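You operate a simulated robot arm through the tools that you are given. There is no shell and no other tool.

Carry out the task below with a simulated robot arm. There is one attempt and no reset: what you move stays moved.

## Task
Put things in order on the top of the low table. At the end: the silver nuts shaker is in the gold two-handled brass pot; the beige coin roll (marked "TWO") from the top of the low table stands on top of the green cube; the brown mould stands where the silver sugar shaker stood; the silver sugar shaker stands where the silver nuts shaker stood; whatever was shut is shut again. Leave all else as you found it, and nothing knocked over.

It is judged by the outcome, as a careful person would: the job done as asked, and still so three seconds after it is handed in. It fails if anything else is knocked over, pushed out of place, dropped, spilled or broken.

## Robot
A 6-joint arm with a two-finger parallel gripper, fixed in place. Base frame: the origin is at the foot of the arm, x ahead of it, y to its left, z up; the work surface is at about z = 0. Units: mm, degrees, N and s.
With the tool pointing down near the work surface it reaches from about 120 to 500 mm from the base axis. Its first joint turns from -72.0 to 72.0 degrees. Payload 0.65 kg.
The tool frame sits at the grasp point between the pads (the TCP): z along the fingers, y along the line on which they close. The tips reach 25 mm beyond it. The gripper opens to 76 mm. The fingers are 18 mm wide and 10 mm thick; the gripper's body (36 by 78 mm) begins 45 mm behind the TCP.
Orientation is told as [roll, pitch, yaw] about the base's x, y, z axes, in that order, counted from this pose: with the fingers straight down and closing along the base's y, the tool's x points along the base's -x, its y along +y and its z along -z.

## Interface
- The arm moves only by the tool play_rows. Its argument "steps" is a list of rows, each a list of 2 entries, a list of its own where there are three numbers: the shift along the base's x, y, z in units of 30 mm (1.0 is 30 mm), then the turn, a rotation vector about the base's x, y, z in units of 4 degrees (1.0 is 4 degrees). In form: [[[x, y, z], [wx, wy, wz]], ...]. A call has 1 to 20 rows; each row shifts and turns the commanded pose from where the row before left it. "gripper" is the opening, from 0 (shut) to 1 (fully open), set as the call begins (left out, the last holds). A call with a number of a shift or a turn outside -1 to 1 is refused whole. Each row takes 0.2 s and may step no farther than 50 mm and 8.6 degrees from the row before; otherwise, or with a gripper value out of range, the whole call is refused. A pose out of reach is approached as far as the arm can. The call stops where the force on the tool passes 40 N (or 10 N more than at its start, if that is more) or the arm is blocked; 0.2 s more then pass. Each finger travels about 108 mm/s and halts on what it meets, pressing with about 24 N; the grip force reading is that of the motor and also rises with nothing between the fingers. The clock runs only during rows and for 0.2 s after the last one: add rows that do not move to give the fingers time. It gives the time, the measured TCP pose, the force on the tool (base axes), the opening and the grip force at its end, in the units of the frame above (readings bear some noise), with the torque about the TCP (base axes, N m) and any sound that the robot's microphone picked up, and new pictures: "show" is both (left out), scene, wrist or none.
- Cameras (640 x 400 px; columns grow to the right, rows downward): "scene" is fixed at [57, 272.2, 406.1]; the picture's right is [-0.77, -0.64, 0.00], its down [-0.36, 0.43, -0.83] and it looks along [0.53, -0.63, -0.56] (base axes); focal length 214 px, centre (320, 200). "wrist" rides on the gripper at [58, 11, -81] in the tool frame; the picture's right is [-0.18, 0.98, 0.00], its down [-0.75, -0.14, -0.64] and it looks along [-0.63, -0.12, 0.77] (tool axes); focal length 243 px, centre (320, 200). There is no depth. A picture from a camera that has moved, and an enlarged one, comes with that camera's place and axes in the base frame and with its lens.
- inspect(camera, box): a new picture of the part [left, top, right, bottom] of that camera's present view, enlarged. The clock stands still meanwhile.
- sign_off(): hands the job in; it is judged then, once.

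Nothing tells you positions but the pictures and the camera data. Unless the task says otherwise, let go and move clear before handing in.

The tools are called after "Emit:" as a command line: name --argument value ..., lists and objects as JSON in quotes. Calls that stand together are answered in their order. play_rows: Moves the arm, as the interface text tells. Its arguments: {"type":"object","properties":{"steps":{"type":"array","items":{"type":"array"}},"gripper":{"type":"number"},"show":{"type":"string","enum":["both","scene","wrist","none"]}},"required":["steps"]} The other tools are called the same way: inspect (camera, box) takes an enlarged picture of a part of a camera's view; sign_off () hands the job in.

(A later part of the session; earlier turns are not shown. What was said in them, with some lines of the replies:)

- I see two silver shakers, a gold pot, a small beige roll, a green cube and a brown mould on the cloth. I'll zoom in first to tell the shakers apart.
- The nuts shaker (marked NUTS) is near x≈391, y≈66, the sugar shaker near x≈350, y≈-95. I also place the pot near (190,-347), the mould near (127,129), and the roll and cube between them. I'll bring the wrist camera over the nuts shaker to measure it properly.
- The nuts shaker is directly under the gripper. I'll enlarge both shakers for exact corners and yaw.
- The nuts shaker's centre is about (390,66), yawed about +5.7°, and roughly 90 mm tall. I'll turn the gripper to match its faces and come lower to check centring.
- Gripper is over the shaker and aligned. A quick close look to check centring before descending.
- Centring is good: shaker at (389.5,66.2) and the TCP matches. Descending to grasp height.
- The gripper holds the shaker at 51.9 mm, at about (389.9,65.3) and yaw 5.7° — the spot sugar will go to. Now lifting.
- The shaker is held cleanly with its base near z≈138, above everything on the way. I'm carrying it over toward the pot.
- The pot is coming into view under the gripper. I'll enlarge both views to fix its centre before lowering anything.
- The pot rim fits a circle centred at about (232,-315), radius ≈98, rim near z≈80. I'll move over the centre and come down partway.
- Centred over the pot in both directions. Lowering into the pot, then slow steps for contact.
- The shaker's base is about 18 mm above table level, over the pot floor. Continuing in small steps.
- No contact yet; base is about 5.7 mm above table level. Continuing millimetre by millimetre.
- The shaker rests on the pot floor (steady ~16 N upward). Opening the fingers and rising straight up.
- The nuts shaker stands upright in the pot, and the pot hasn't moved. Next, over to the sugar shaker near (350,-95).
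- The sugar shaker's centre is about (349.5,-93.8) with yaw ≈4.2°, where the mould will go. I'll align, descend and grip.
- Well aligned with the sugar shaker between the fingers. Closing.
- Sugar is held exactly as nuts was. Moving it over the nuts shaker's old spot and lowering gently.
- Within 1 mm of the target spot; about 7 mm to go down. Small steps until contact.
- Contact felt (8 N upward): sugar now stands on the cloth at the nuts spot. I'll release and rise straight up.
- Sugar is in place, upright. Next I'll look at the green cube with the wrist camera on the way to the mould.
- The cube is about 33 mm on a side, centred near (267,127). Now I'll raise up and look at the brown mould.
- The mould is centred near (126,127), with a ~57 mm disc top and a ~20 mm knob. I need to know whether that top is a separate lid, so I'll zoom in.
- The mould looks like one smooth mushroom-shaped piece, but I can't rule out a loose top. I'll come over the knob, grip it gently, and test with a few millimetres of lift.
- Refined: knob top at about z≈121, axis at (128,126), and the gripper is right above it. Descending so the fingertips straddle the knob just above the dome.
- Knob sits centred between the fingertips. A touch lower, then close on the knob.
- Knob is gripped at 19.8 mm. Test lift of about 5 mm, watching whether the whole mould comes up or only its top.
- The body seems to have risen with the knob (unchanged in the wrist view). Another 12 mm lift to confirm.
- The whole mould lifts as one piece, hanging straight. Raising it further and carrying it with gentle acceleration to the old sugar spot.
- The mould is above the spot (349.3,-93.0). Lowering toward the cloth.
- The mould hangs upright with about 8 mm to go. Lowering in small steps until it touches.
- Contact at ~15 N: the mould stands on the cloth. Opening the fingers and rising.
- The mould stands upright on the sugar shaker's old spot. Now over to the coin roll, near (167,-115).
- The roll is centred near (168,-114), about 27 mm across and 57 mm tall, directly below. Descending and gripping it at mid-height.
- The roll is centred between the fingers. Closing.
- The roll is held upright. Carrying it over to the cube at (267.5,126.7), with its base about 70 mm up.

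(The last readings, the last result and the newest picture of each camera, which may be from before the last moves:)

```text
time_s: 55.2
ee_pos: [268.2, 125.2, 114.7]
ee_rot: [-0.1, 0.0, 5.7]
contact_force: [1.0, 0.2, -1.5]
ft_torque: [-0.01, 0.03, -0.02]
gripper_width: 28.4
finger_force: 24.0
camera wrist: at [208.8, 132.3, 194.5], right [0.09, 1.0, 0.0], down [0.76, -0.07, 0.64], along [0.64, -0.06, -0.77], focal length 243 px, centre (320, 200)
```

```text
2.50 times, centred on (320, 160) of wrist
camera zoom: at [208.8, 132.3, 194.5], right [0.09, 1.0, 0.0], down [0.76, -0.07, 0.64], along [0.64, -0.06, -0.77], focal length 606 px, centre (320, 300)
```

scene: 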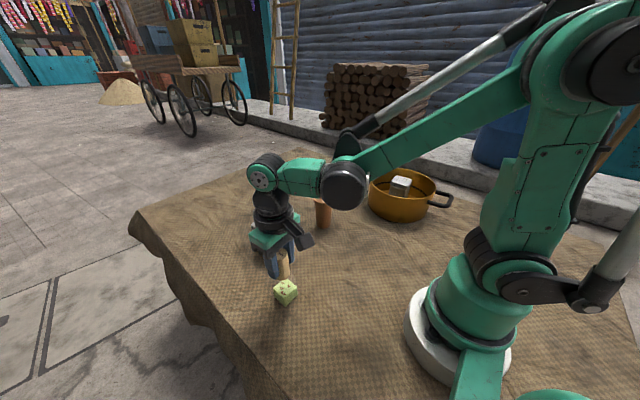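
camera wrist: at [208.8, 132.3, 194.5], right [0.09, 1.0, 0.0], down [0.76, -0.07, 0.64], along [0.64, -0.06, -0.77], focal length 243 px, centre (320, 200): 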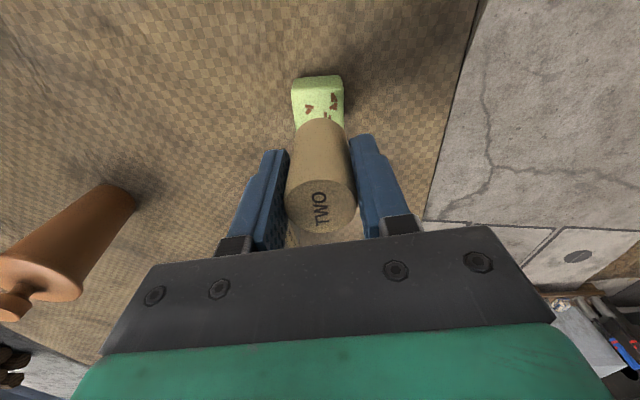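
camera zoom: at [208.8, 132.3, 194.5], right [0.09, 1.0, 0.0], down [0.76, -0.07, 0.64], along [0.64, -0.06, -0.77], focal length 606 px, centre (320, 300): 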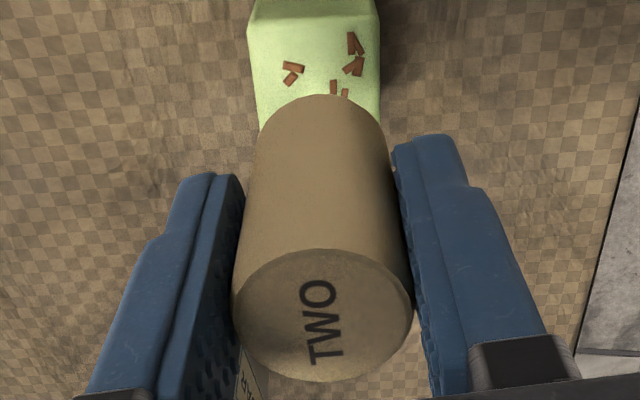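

Position check from here: cube centre (267.7,126.5), roll directly above. Lowering to just above the cube.

Emit:
play_rows --steps '[[[-0.02, -0.015, -0.3], [0, 0, 0]], [[0, 0, -0.5], [0, 0, 0]], [[0, 0, -0.25], [0, 0, 0]], [[0, 0, 0], [0, 0, 0]]]' --gripper 0 --show "both"

Emit:
inspect --camera "scene" --box '[240, 220, 340, 320]'

Emit:
inspect --camera "wrist" --box '[220, 80, 420, 240]'

```text
time_s: 56.2
ee_pos: [267.2, 125.9, 83.8]
ee_rot: [-0.1, 0.1, 5.8]
contact_force: [1.0, 0.0, -0.6]
ft_torque: [-0.02, -0.03, 0.0]
gripper_width: 28.6
finger_force: 23.9
camera wrist: at [208.2, 131.8, 163.3], right [0.09, 1.0, 0.0], down [0.76, -0.07, 0.64], along [0.64, -0.06, -0.77], focal length 243 px, centre (320, 200)
```

scene: 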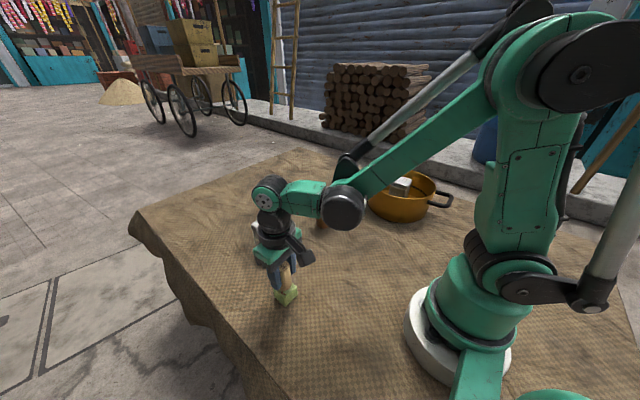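
wrist: 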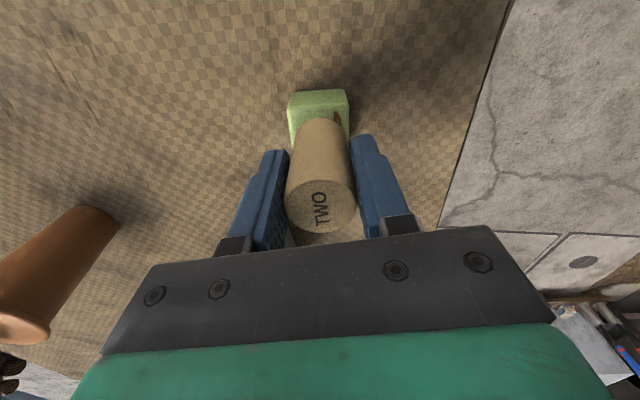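

```text
4.00 times, centred on (290, 270) of scene
camera zoom: at [57.0, 272.2, 406.1], right [-0.77, -0.64, 0.0], down [-0.36, 0.43, -0.83], along [0.53, -0.63, -0.56], focal length 858 px, centre (440, -80)
```

zoom: 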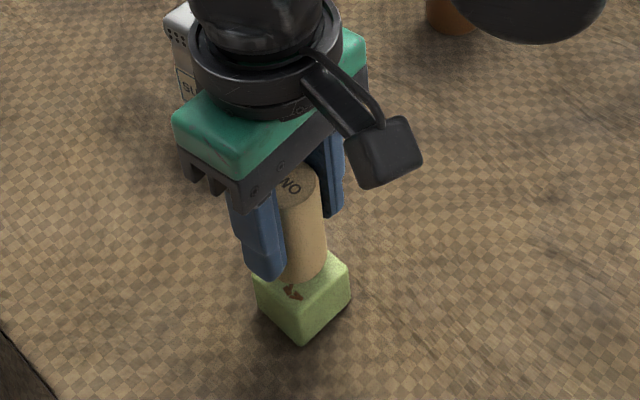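

```text
2.50 times, centred on (320, 160) of wrist
camera zoom: at [208.2, 131.8, 163.3], right [0.09, 1.0, 0.0], down [0.76, -0.07, 0.64], along [0.64, -0.06, -0.77], focal length 606 px, centre (320, 300)
```

zoom: 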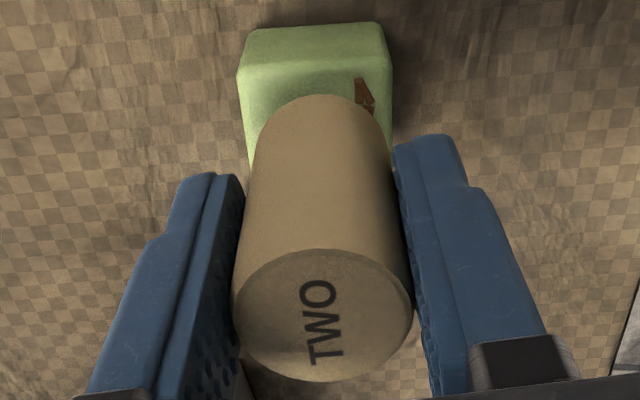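

About 7 mm gap left, roll well centred over the cube. Small steps down to contact.

Emit:
play_rows --steps '[[[0, 0, -0.08], [0, 0, 0]], [[0, 0, -0.07], [0, 0, 0]], [[0, 0, 0], [0, 0, 0]]]' --gripper 0 --show "none"

Emit:
play_rows --steps '[[[0, 0, -0.03], [0, 0, 0]], [[0, 0, 0], [0, 0, 0]]]' --gripper 0 --show "none"

Emit:
play_rows --steps '[[[0, 0, -0.03], [0, 0, 0]], [[0, 0, 0], [0, 0, 0]]]' --gripper 0 --show "wrist"

```text
time_s: 57.0
ee_pos: [267.2, 124.7, 78.1]
ee_rot: [0.1, 0.0, 5.8]
contact_force: [-0.7, 0.4, -1.7]
ft_torque: [0.04, 0.01, 0.01]
gripper_width: 28.5
finger_force: 23.3
```

```text
time_s: 57.6
ee_pos: [266.8, 125.9, 77.1]
ee_rot: [-0.1, 0.0, 5.7]
contact_force: [0.5, 0.1, -1.1]
ft_torque: [-0.01, -0.04, 0.01]
gripper_width: 28.4
finger_force: 23.8
```

```text
time_s: 58.2
ee_pos: [266.6, 126.1, 76.9]
ee_rot: [0.1, 0.0, 5.7]
contact_force: [-0.9, -0.6, -1.0]
ft_torque: [0.0, 0.0, 0.0]
gripper_width: 28.5
finger_force: 23.4
camera wrist: at [208.1, 131.6, 156.8], right [0.09, 1.0, 0.0], down [0.76, -0.07, 0.64], along [0.64, -0.06, -0.77], focal length 243 px, centre (320, 200)
```

wrist: 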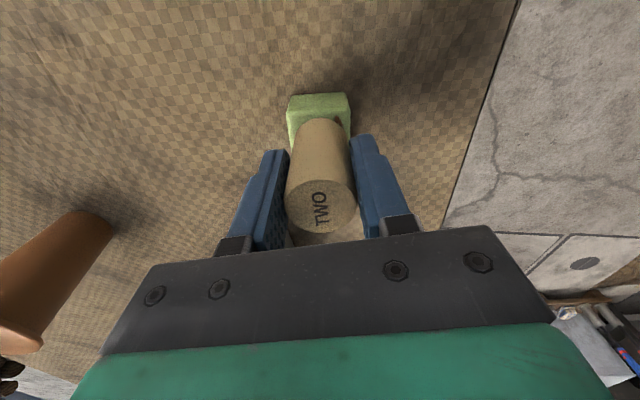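

Emit:
play_rows --steps '[[[0, 0, -0.03], [0, 0, 0]], [[0, 0, 0], [0, 0, 0]]]' --gripper 0 --show "none"

```text
time_s: 58.8
ee_pos: [266.4, 126.1, 75.7]
ee_rot: [0.1, -0.1, 5.6]
contact_force: [-0.2, 0.0, -0.6]
ft_torque: [-0.01, 0.01, -0.01]
gripper_width: 28.5
finger_force: 23.9
```

No contact yet; continuing 1 mm at a time.

Emit:
play_rows --steps '[[[0, 0, -0.03], [0, 0, 0]], [[0, 0, 0], [0, 0, 0]]]' --gripper 0 --show "scene"

Emit:
inspect --camera "scene" --box '[255, 250, 325, 310]'

Emit:
inspect --camera "wrist" --box '[260, 80, 380, 180]'

```text
time_s: 59.4
ee_pos: [267.8, 124.7, 75.2]
ee_rot: [0.1, 0.0, 5.6]
contact_force: [-0.6, -0.6, -0.1]
ft_torque: [-0.02, 0.03, -0.07]
gripper_width: 28.5
finger_force: 23.8
```

scene: 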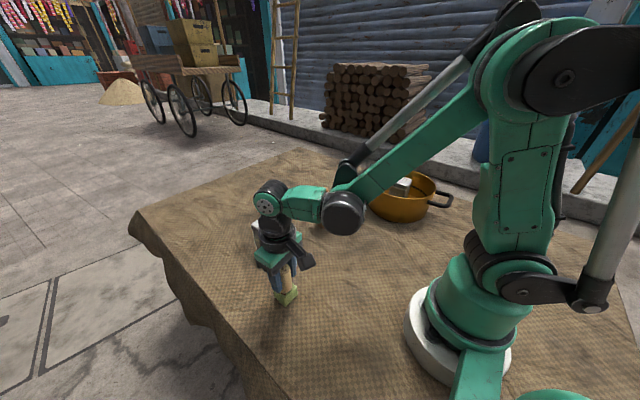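

```text
6.67 times, centred on (290, 280) of scene
camera zoom: at [57.0, 272.2, 406.1], right [-0.77, -0.64, 0.0], down [-0.36, 0.43, -0.83], along [0.53, -0.63, -0.56], focal length 1430 px, centre (520, -333)
```

zoom: 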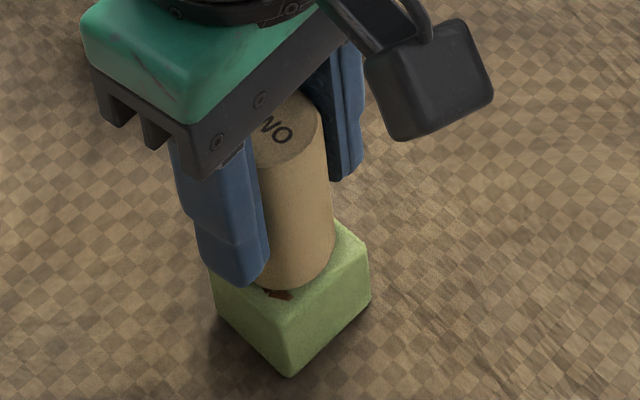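

```text
4.00 times, centred on (320, 130) of wrist
camera zoom: at [208.0, 131.5, 154.9], right [0.09, 1.0, 0.0], down [0.76, -0.07, 0.64], along [0.64, -0.06, -0.77], focal length 970 px, centre (320, 480)
```

zoom: 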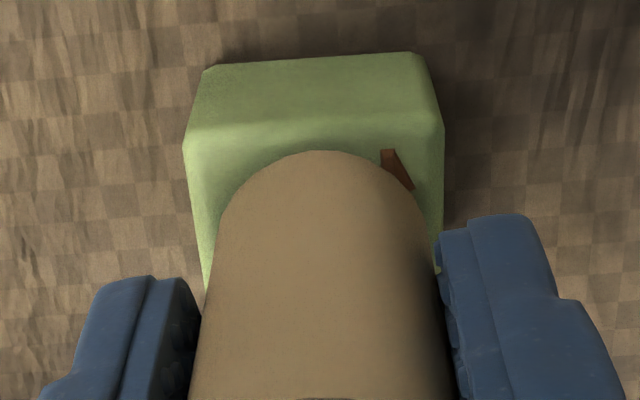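

Emit:
play_rows --steps '[[[0, 0, -0.03], [0, 0, 0]], [[0, 0, 0], [0, 0, 0]]]' --gripper 0 --show "none"

```text
time_s: 60.0
ee_pos: [266.1, 125.6, 73.5]
ee_rot: [-0.1, 0.0, 5.8]
contact_force: [0.0, -0.5, -2.0]
ft_torque: [0.01, -0.02, -0.04]
gripper_width: 28.6
finger_force: 23.7
```

Still free. One more millimetre step.

Emit:
play_rows --steps '[[[0, 0, -0.03], [0, 0, 0]], [[0, 0, 0], [0, 0, 0]]]' --gripper 0 --show "none"

```text
time_s: 60.6
ee_pos: [266.8, 124.3, 73.0]
ee_rot: [0.0, 0.0, 5.8]
contact_force: [0.0, -0.1, -0.9]
ft_torque: [0.03, -0.01, 0.0]
gripper_width: 28.6
finger_force: 23.7
```

Emit:
play_rows --steps '[[[0, 0, -0.03], [0, 0, 0]], [[0, 0, 0], [0, 0, 0]]]' --gripper 0 --show "wrist"

Emit:
inspect --camera "wrist" --box '[260, 80, 380, 180]'

Emit:
inspect --camera "scene" --box '[255, 250, 325, 310]'

```text
time_s: 61.2
ee_pos: [265.9, 125.7, 71.5]
ee_rot: [0.0, 0.0, 5.7]
contact_force: [0.0, -2.1, 19.2]
ft_torque: [-0.02, -0.06, -0.01]
gripper_width: 28.6
finger_force: 24.4
camera wrist: at [207.8, 131.6, 152.5], right [0.09, 1.0, 0.0], down [0.76, -0.07, 0.64], along [0.64, -0.06, -0.77], focal length 243 px, centre (320, 200)
```

wrist: 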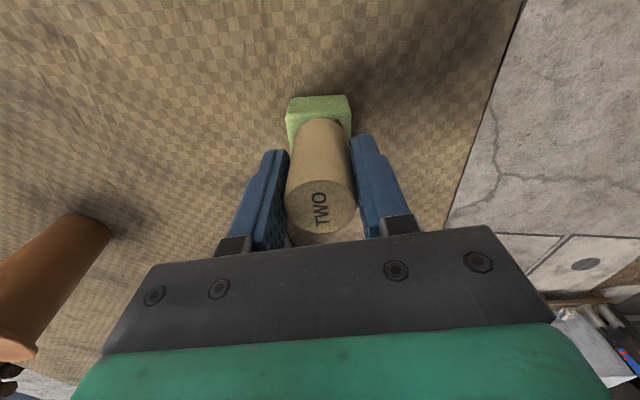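

```text
4.00 times, centred on (320, 130) of wrist
camera zoom: at [207.8, 131.6, 152.5], right [0.09, 1.0, 0.0], down [0.76, -0.07, 0.64], along [0.64, -0.06, -0.77], focal length 970 px, centre (320, 480)
```

zoom: 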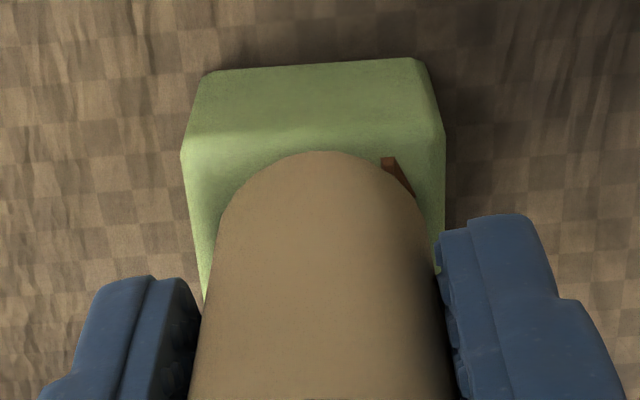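

```text
6.67 times, centred on (290, 280) of scene
camera zoom: at [56.9, 272.2, 406.1], right [-0.77, -0.64, 0.0], down [-0.36, 0.43, -0.83], along [0.53, -0.63, -0.56], focal length 1430 px, centre (520, -333)
```

zoom: 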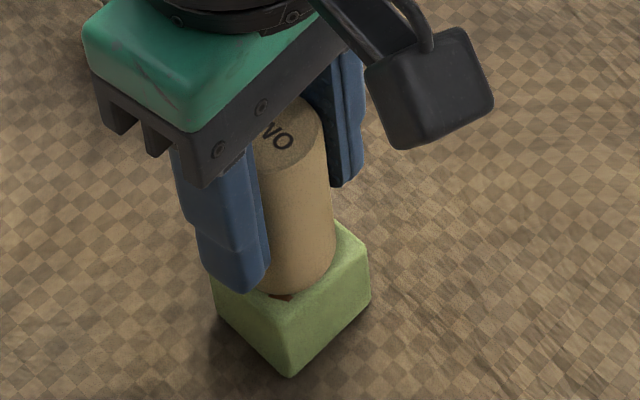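

The roll rests on the cube (19 N upward), centred within about 2 mm. Releasing and rising straight up.

Emit:
play_rows --steps '[[[0, 0, 0.015], [0, 0, 0]], [[0, 0, 0], [0, 0, 0]]]' --gripper 0 --show "none"

Emit:
play_rows --steps '[[[0, 0, 0], [0, 0, 0]], [[0, 0, 0], [0, 0, 0]], [[0, 0, 0], [0, 0, 0]]]' --gripper 0.8 --show "wrist"

Emit:
play_rows --steps '[[[0, 0, 0.3], [0, 0, 0]], [[0, 0, 0.6], [0, 0, 0]], [[0, 0, 0.8], [0, 0, 0]], [[0, 0, 0.9], [0, 0, 0]], [[0, 0, 0.9], [0, 0, 0]], [[0, 0, 0.9], [0, 0, 0]], [[0, 0, 0], [0, 0, 0]]]' --gripper 0.8 --show "both"

```text
time_s: 61.8
ee_pos: [266.4, 125.4, 70.8]
ee_rot: [-0.1, 0.2, 5.7]
contact_force: [0.7, 2.0, 11.9]
ft_torque: [0.06, -0.09, -0.04]
gripper_width: 28.6
finger_force: 24.0
```

```text
time_s: 62.6
ee_pos: [266.8, 125.0, 72.1]
ee_rot: [0.0, 0.1, 5.7]
contact_force: [0.0, -0.4, 1.0]
ft_torque: [-0.05, 0.02, -0.02]
gripper_width: 60.7
finger_force: 0.0
camera wrist: at [207.8, 131.4, 152.5], right [0.09, 1.0, 0.0], down [0.76, -0.07, 0.64], along [0.64, -0.06, -0.77], focal length 243 px, centre (320, 200)
```

wrist: 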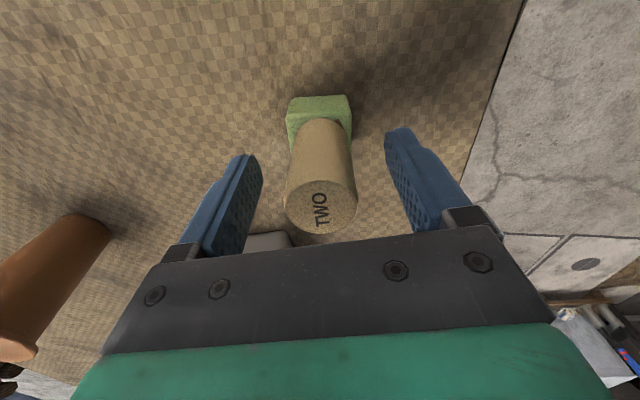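

```text
time_s: 64.2
ee_pos: [265.6, 124.8, 204.3]
ee_rot: [0.0, 0.0, 5.8]
contact_force: [0.9, 0.0, -0.8]
ft_torque: [0.02, -0.01, -0.01]
gripper_width: 61.1
finger_force: 0.1
camera wrist: at [207.4, 131.6, 284.4], right [0.09, 1.0, 0.0], down [0.76, -0.07, 0.64], along [0.64, -0.06, -0.77], focal length 243 px, centre (320, 200)
```

scene: 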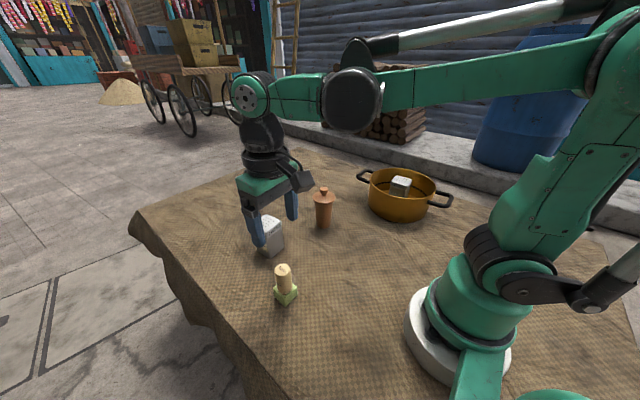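
wrist: 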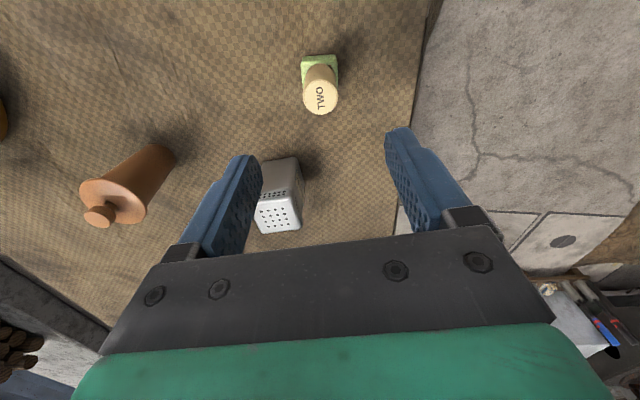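

All four items are placed and standing. I'll move the arm clear, back to its starting pose, then do a final check.

Emit:
play_rows --steps '[[[0, 0, 0.9], [0, 0, 0]], [[0, -0.3, 0.9], [0, 0, 0]], [[-0.05, -0.7, 0.9], [0, 0, -0.7]], [[-0.05, -0.7, 0.9], [0, 0, -0.7]], [[0, -0.7, 0.8], [0, 0, 0]], [[0, -0.7, 0], [0, 0, 0]], [[0, 0, 0], [0, 0, 0]], [[0, 0, 0], [0, 0, 0]]]' --gripper 1 --show "both"

Emit:
inspect --camera "scene" --box '[230, 150, 470, 320]'

Emit:
inspect --camera "scene" --box '[250, 240, 330, 320]'

```text
time_s: 66.0
ee_pos: [263.2, 32.5, 335.5]
ee_rot: [0.0, 0.0, 0.2]
contact_force: [0.2, -0.1, 0.2]
ft_torque: [0.03, 0.01, 0.03]
gripper_width: 75.8
finger_force: 0.0
camera wrist: at [205.2, 44.3, 415.8], right [0.18, 0.98, 0.0], down [0.75, -0.14, 0.64], along [0.63, -0.12, -0.77], focal length 243 px, centre (320, 200)
```

scene: 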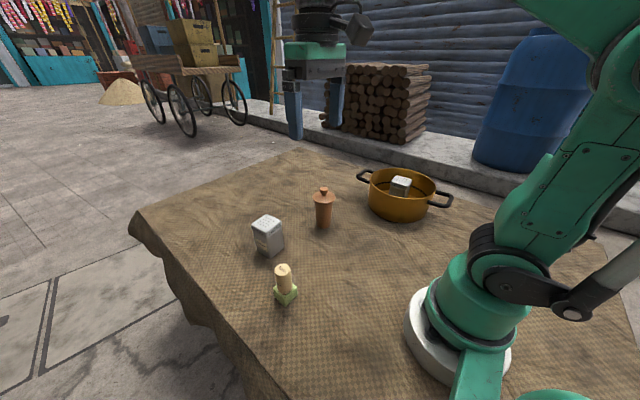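
wrist: 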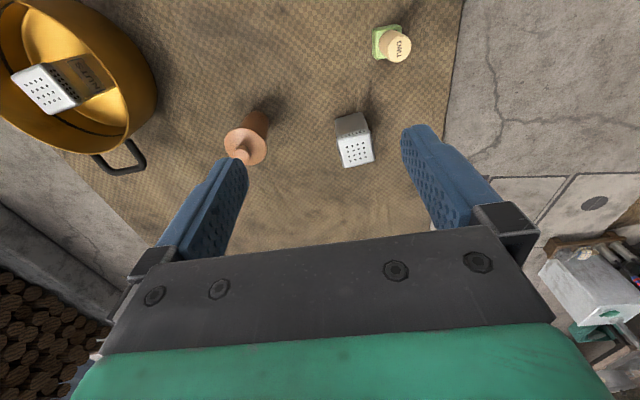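

```text
2.35 times, centred on (350, 235) of scene
camera zoom: at [57.0, 272.2, 406.1], right [-0.77, -0.64, 0.0], down [-0.36, 0.43, -0.83], along [0.53, -0.63, -0.56], focal length 505 px, centre (249, 118)
```

zoom: 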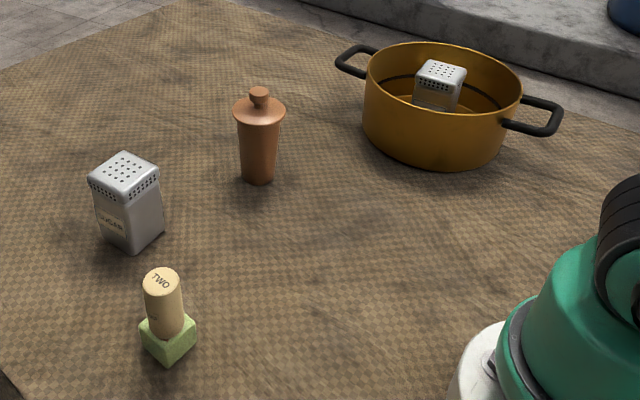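

```text
5.00 times, centred on (290, 280) of scene
camera zoom: at [57.0, 272.2, 406.1], right [-0.77, -0.64, 0.0], down [-0.36, 0.43, -0.83], along [0.53, -0.63, -0.56], focal length 1072 px, centre (470, -200)
```

zoom: 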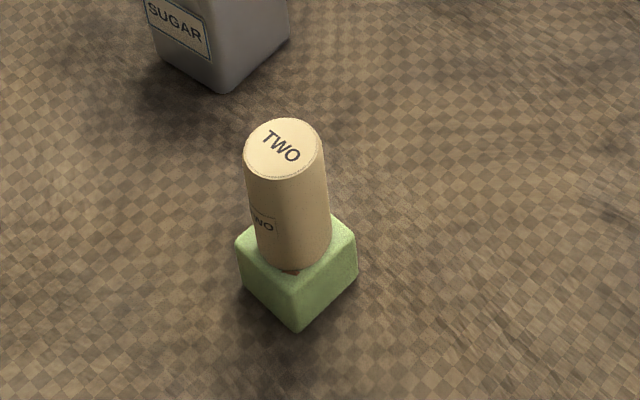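

The final view matches the task. The nuts shaker is in the pot, the sugar shaker is on the nuts spot, the mould is on the sugar spot, and the roll stands on the cube. Nothing was opened, nothing is knocked over and the arm is clear, so I'm handing in.

Emit:
sign_off

```text
The job is handed in.
```

The low table is arranged as you asked, and I've handed the job in. I don't have the judging result. In the last pictures everything was upright:

- **Nuts shaker:** it stands inside the gold pot, near the middle.
- **Sugar shaker:** it stands where the nuts shaker was, within about 1 mm and turned the same way.
- **Brown mould:** it stands where the sugar shaker was, within a few millimetres. I carried it by its knob after a small test lift showed the top and body move as one piece.
- **Coin roll:** it stands on top of the green cube, about 2 mm off centre, with the cube where it was.

I saw nothing shut at the start, so nothing needed shutting again. The pot and cube look unmoved, nothing was knocked over, and the arm is back at its starting position.
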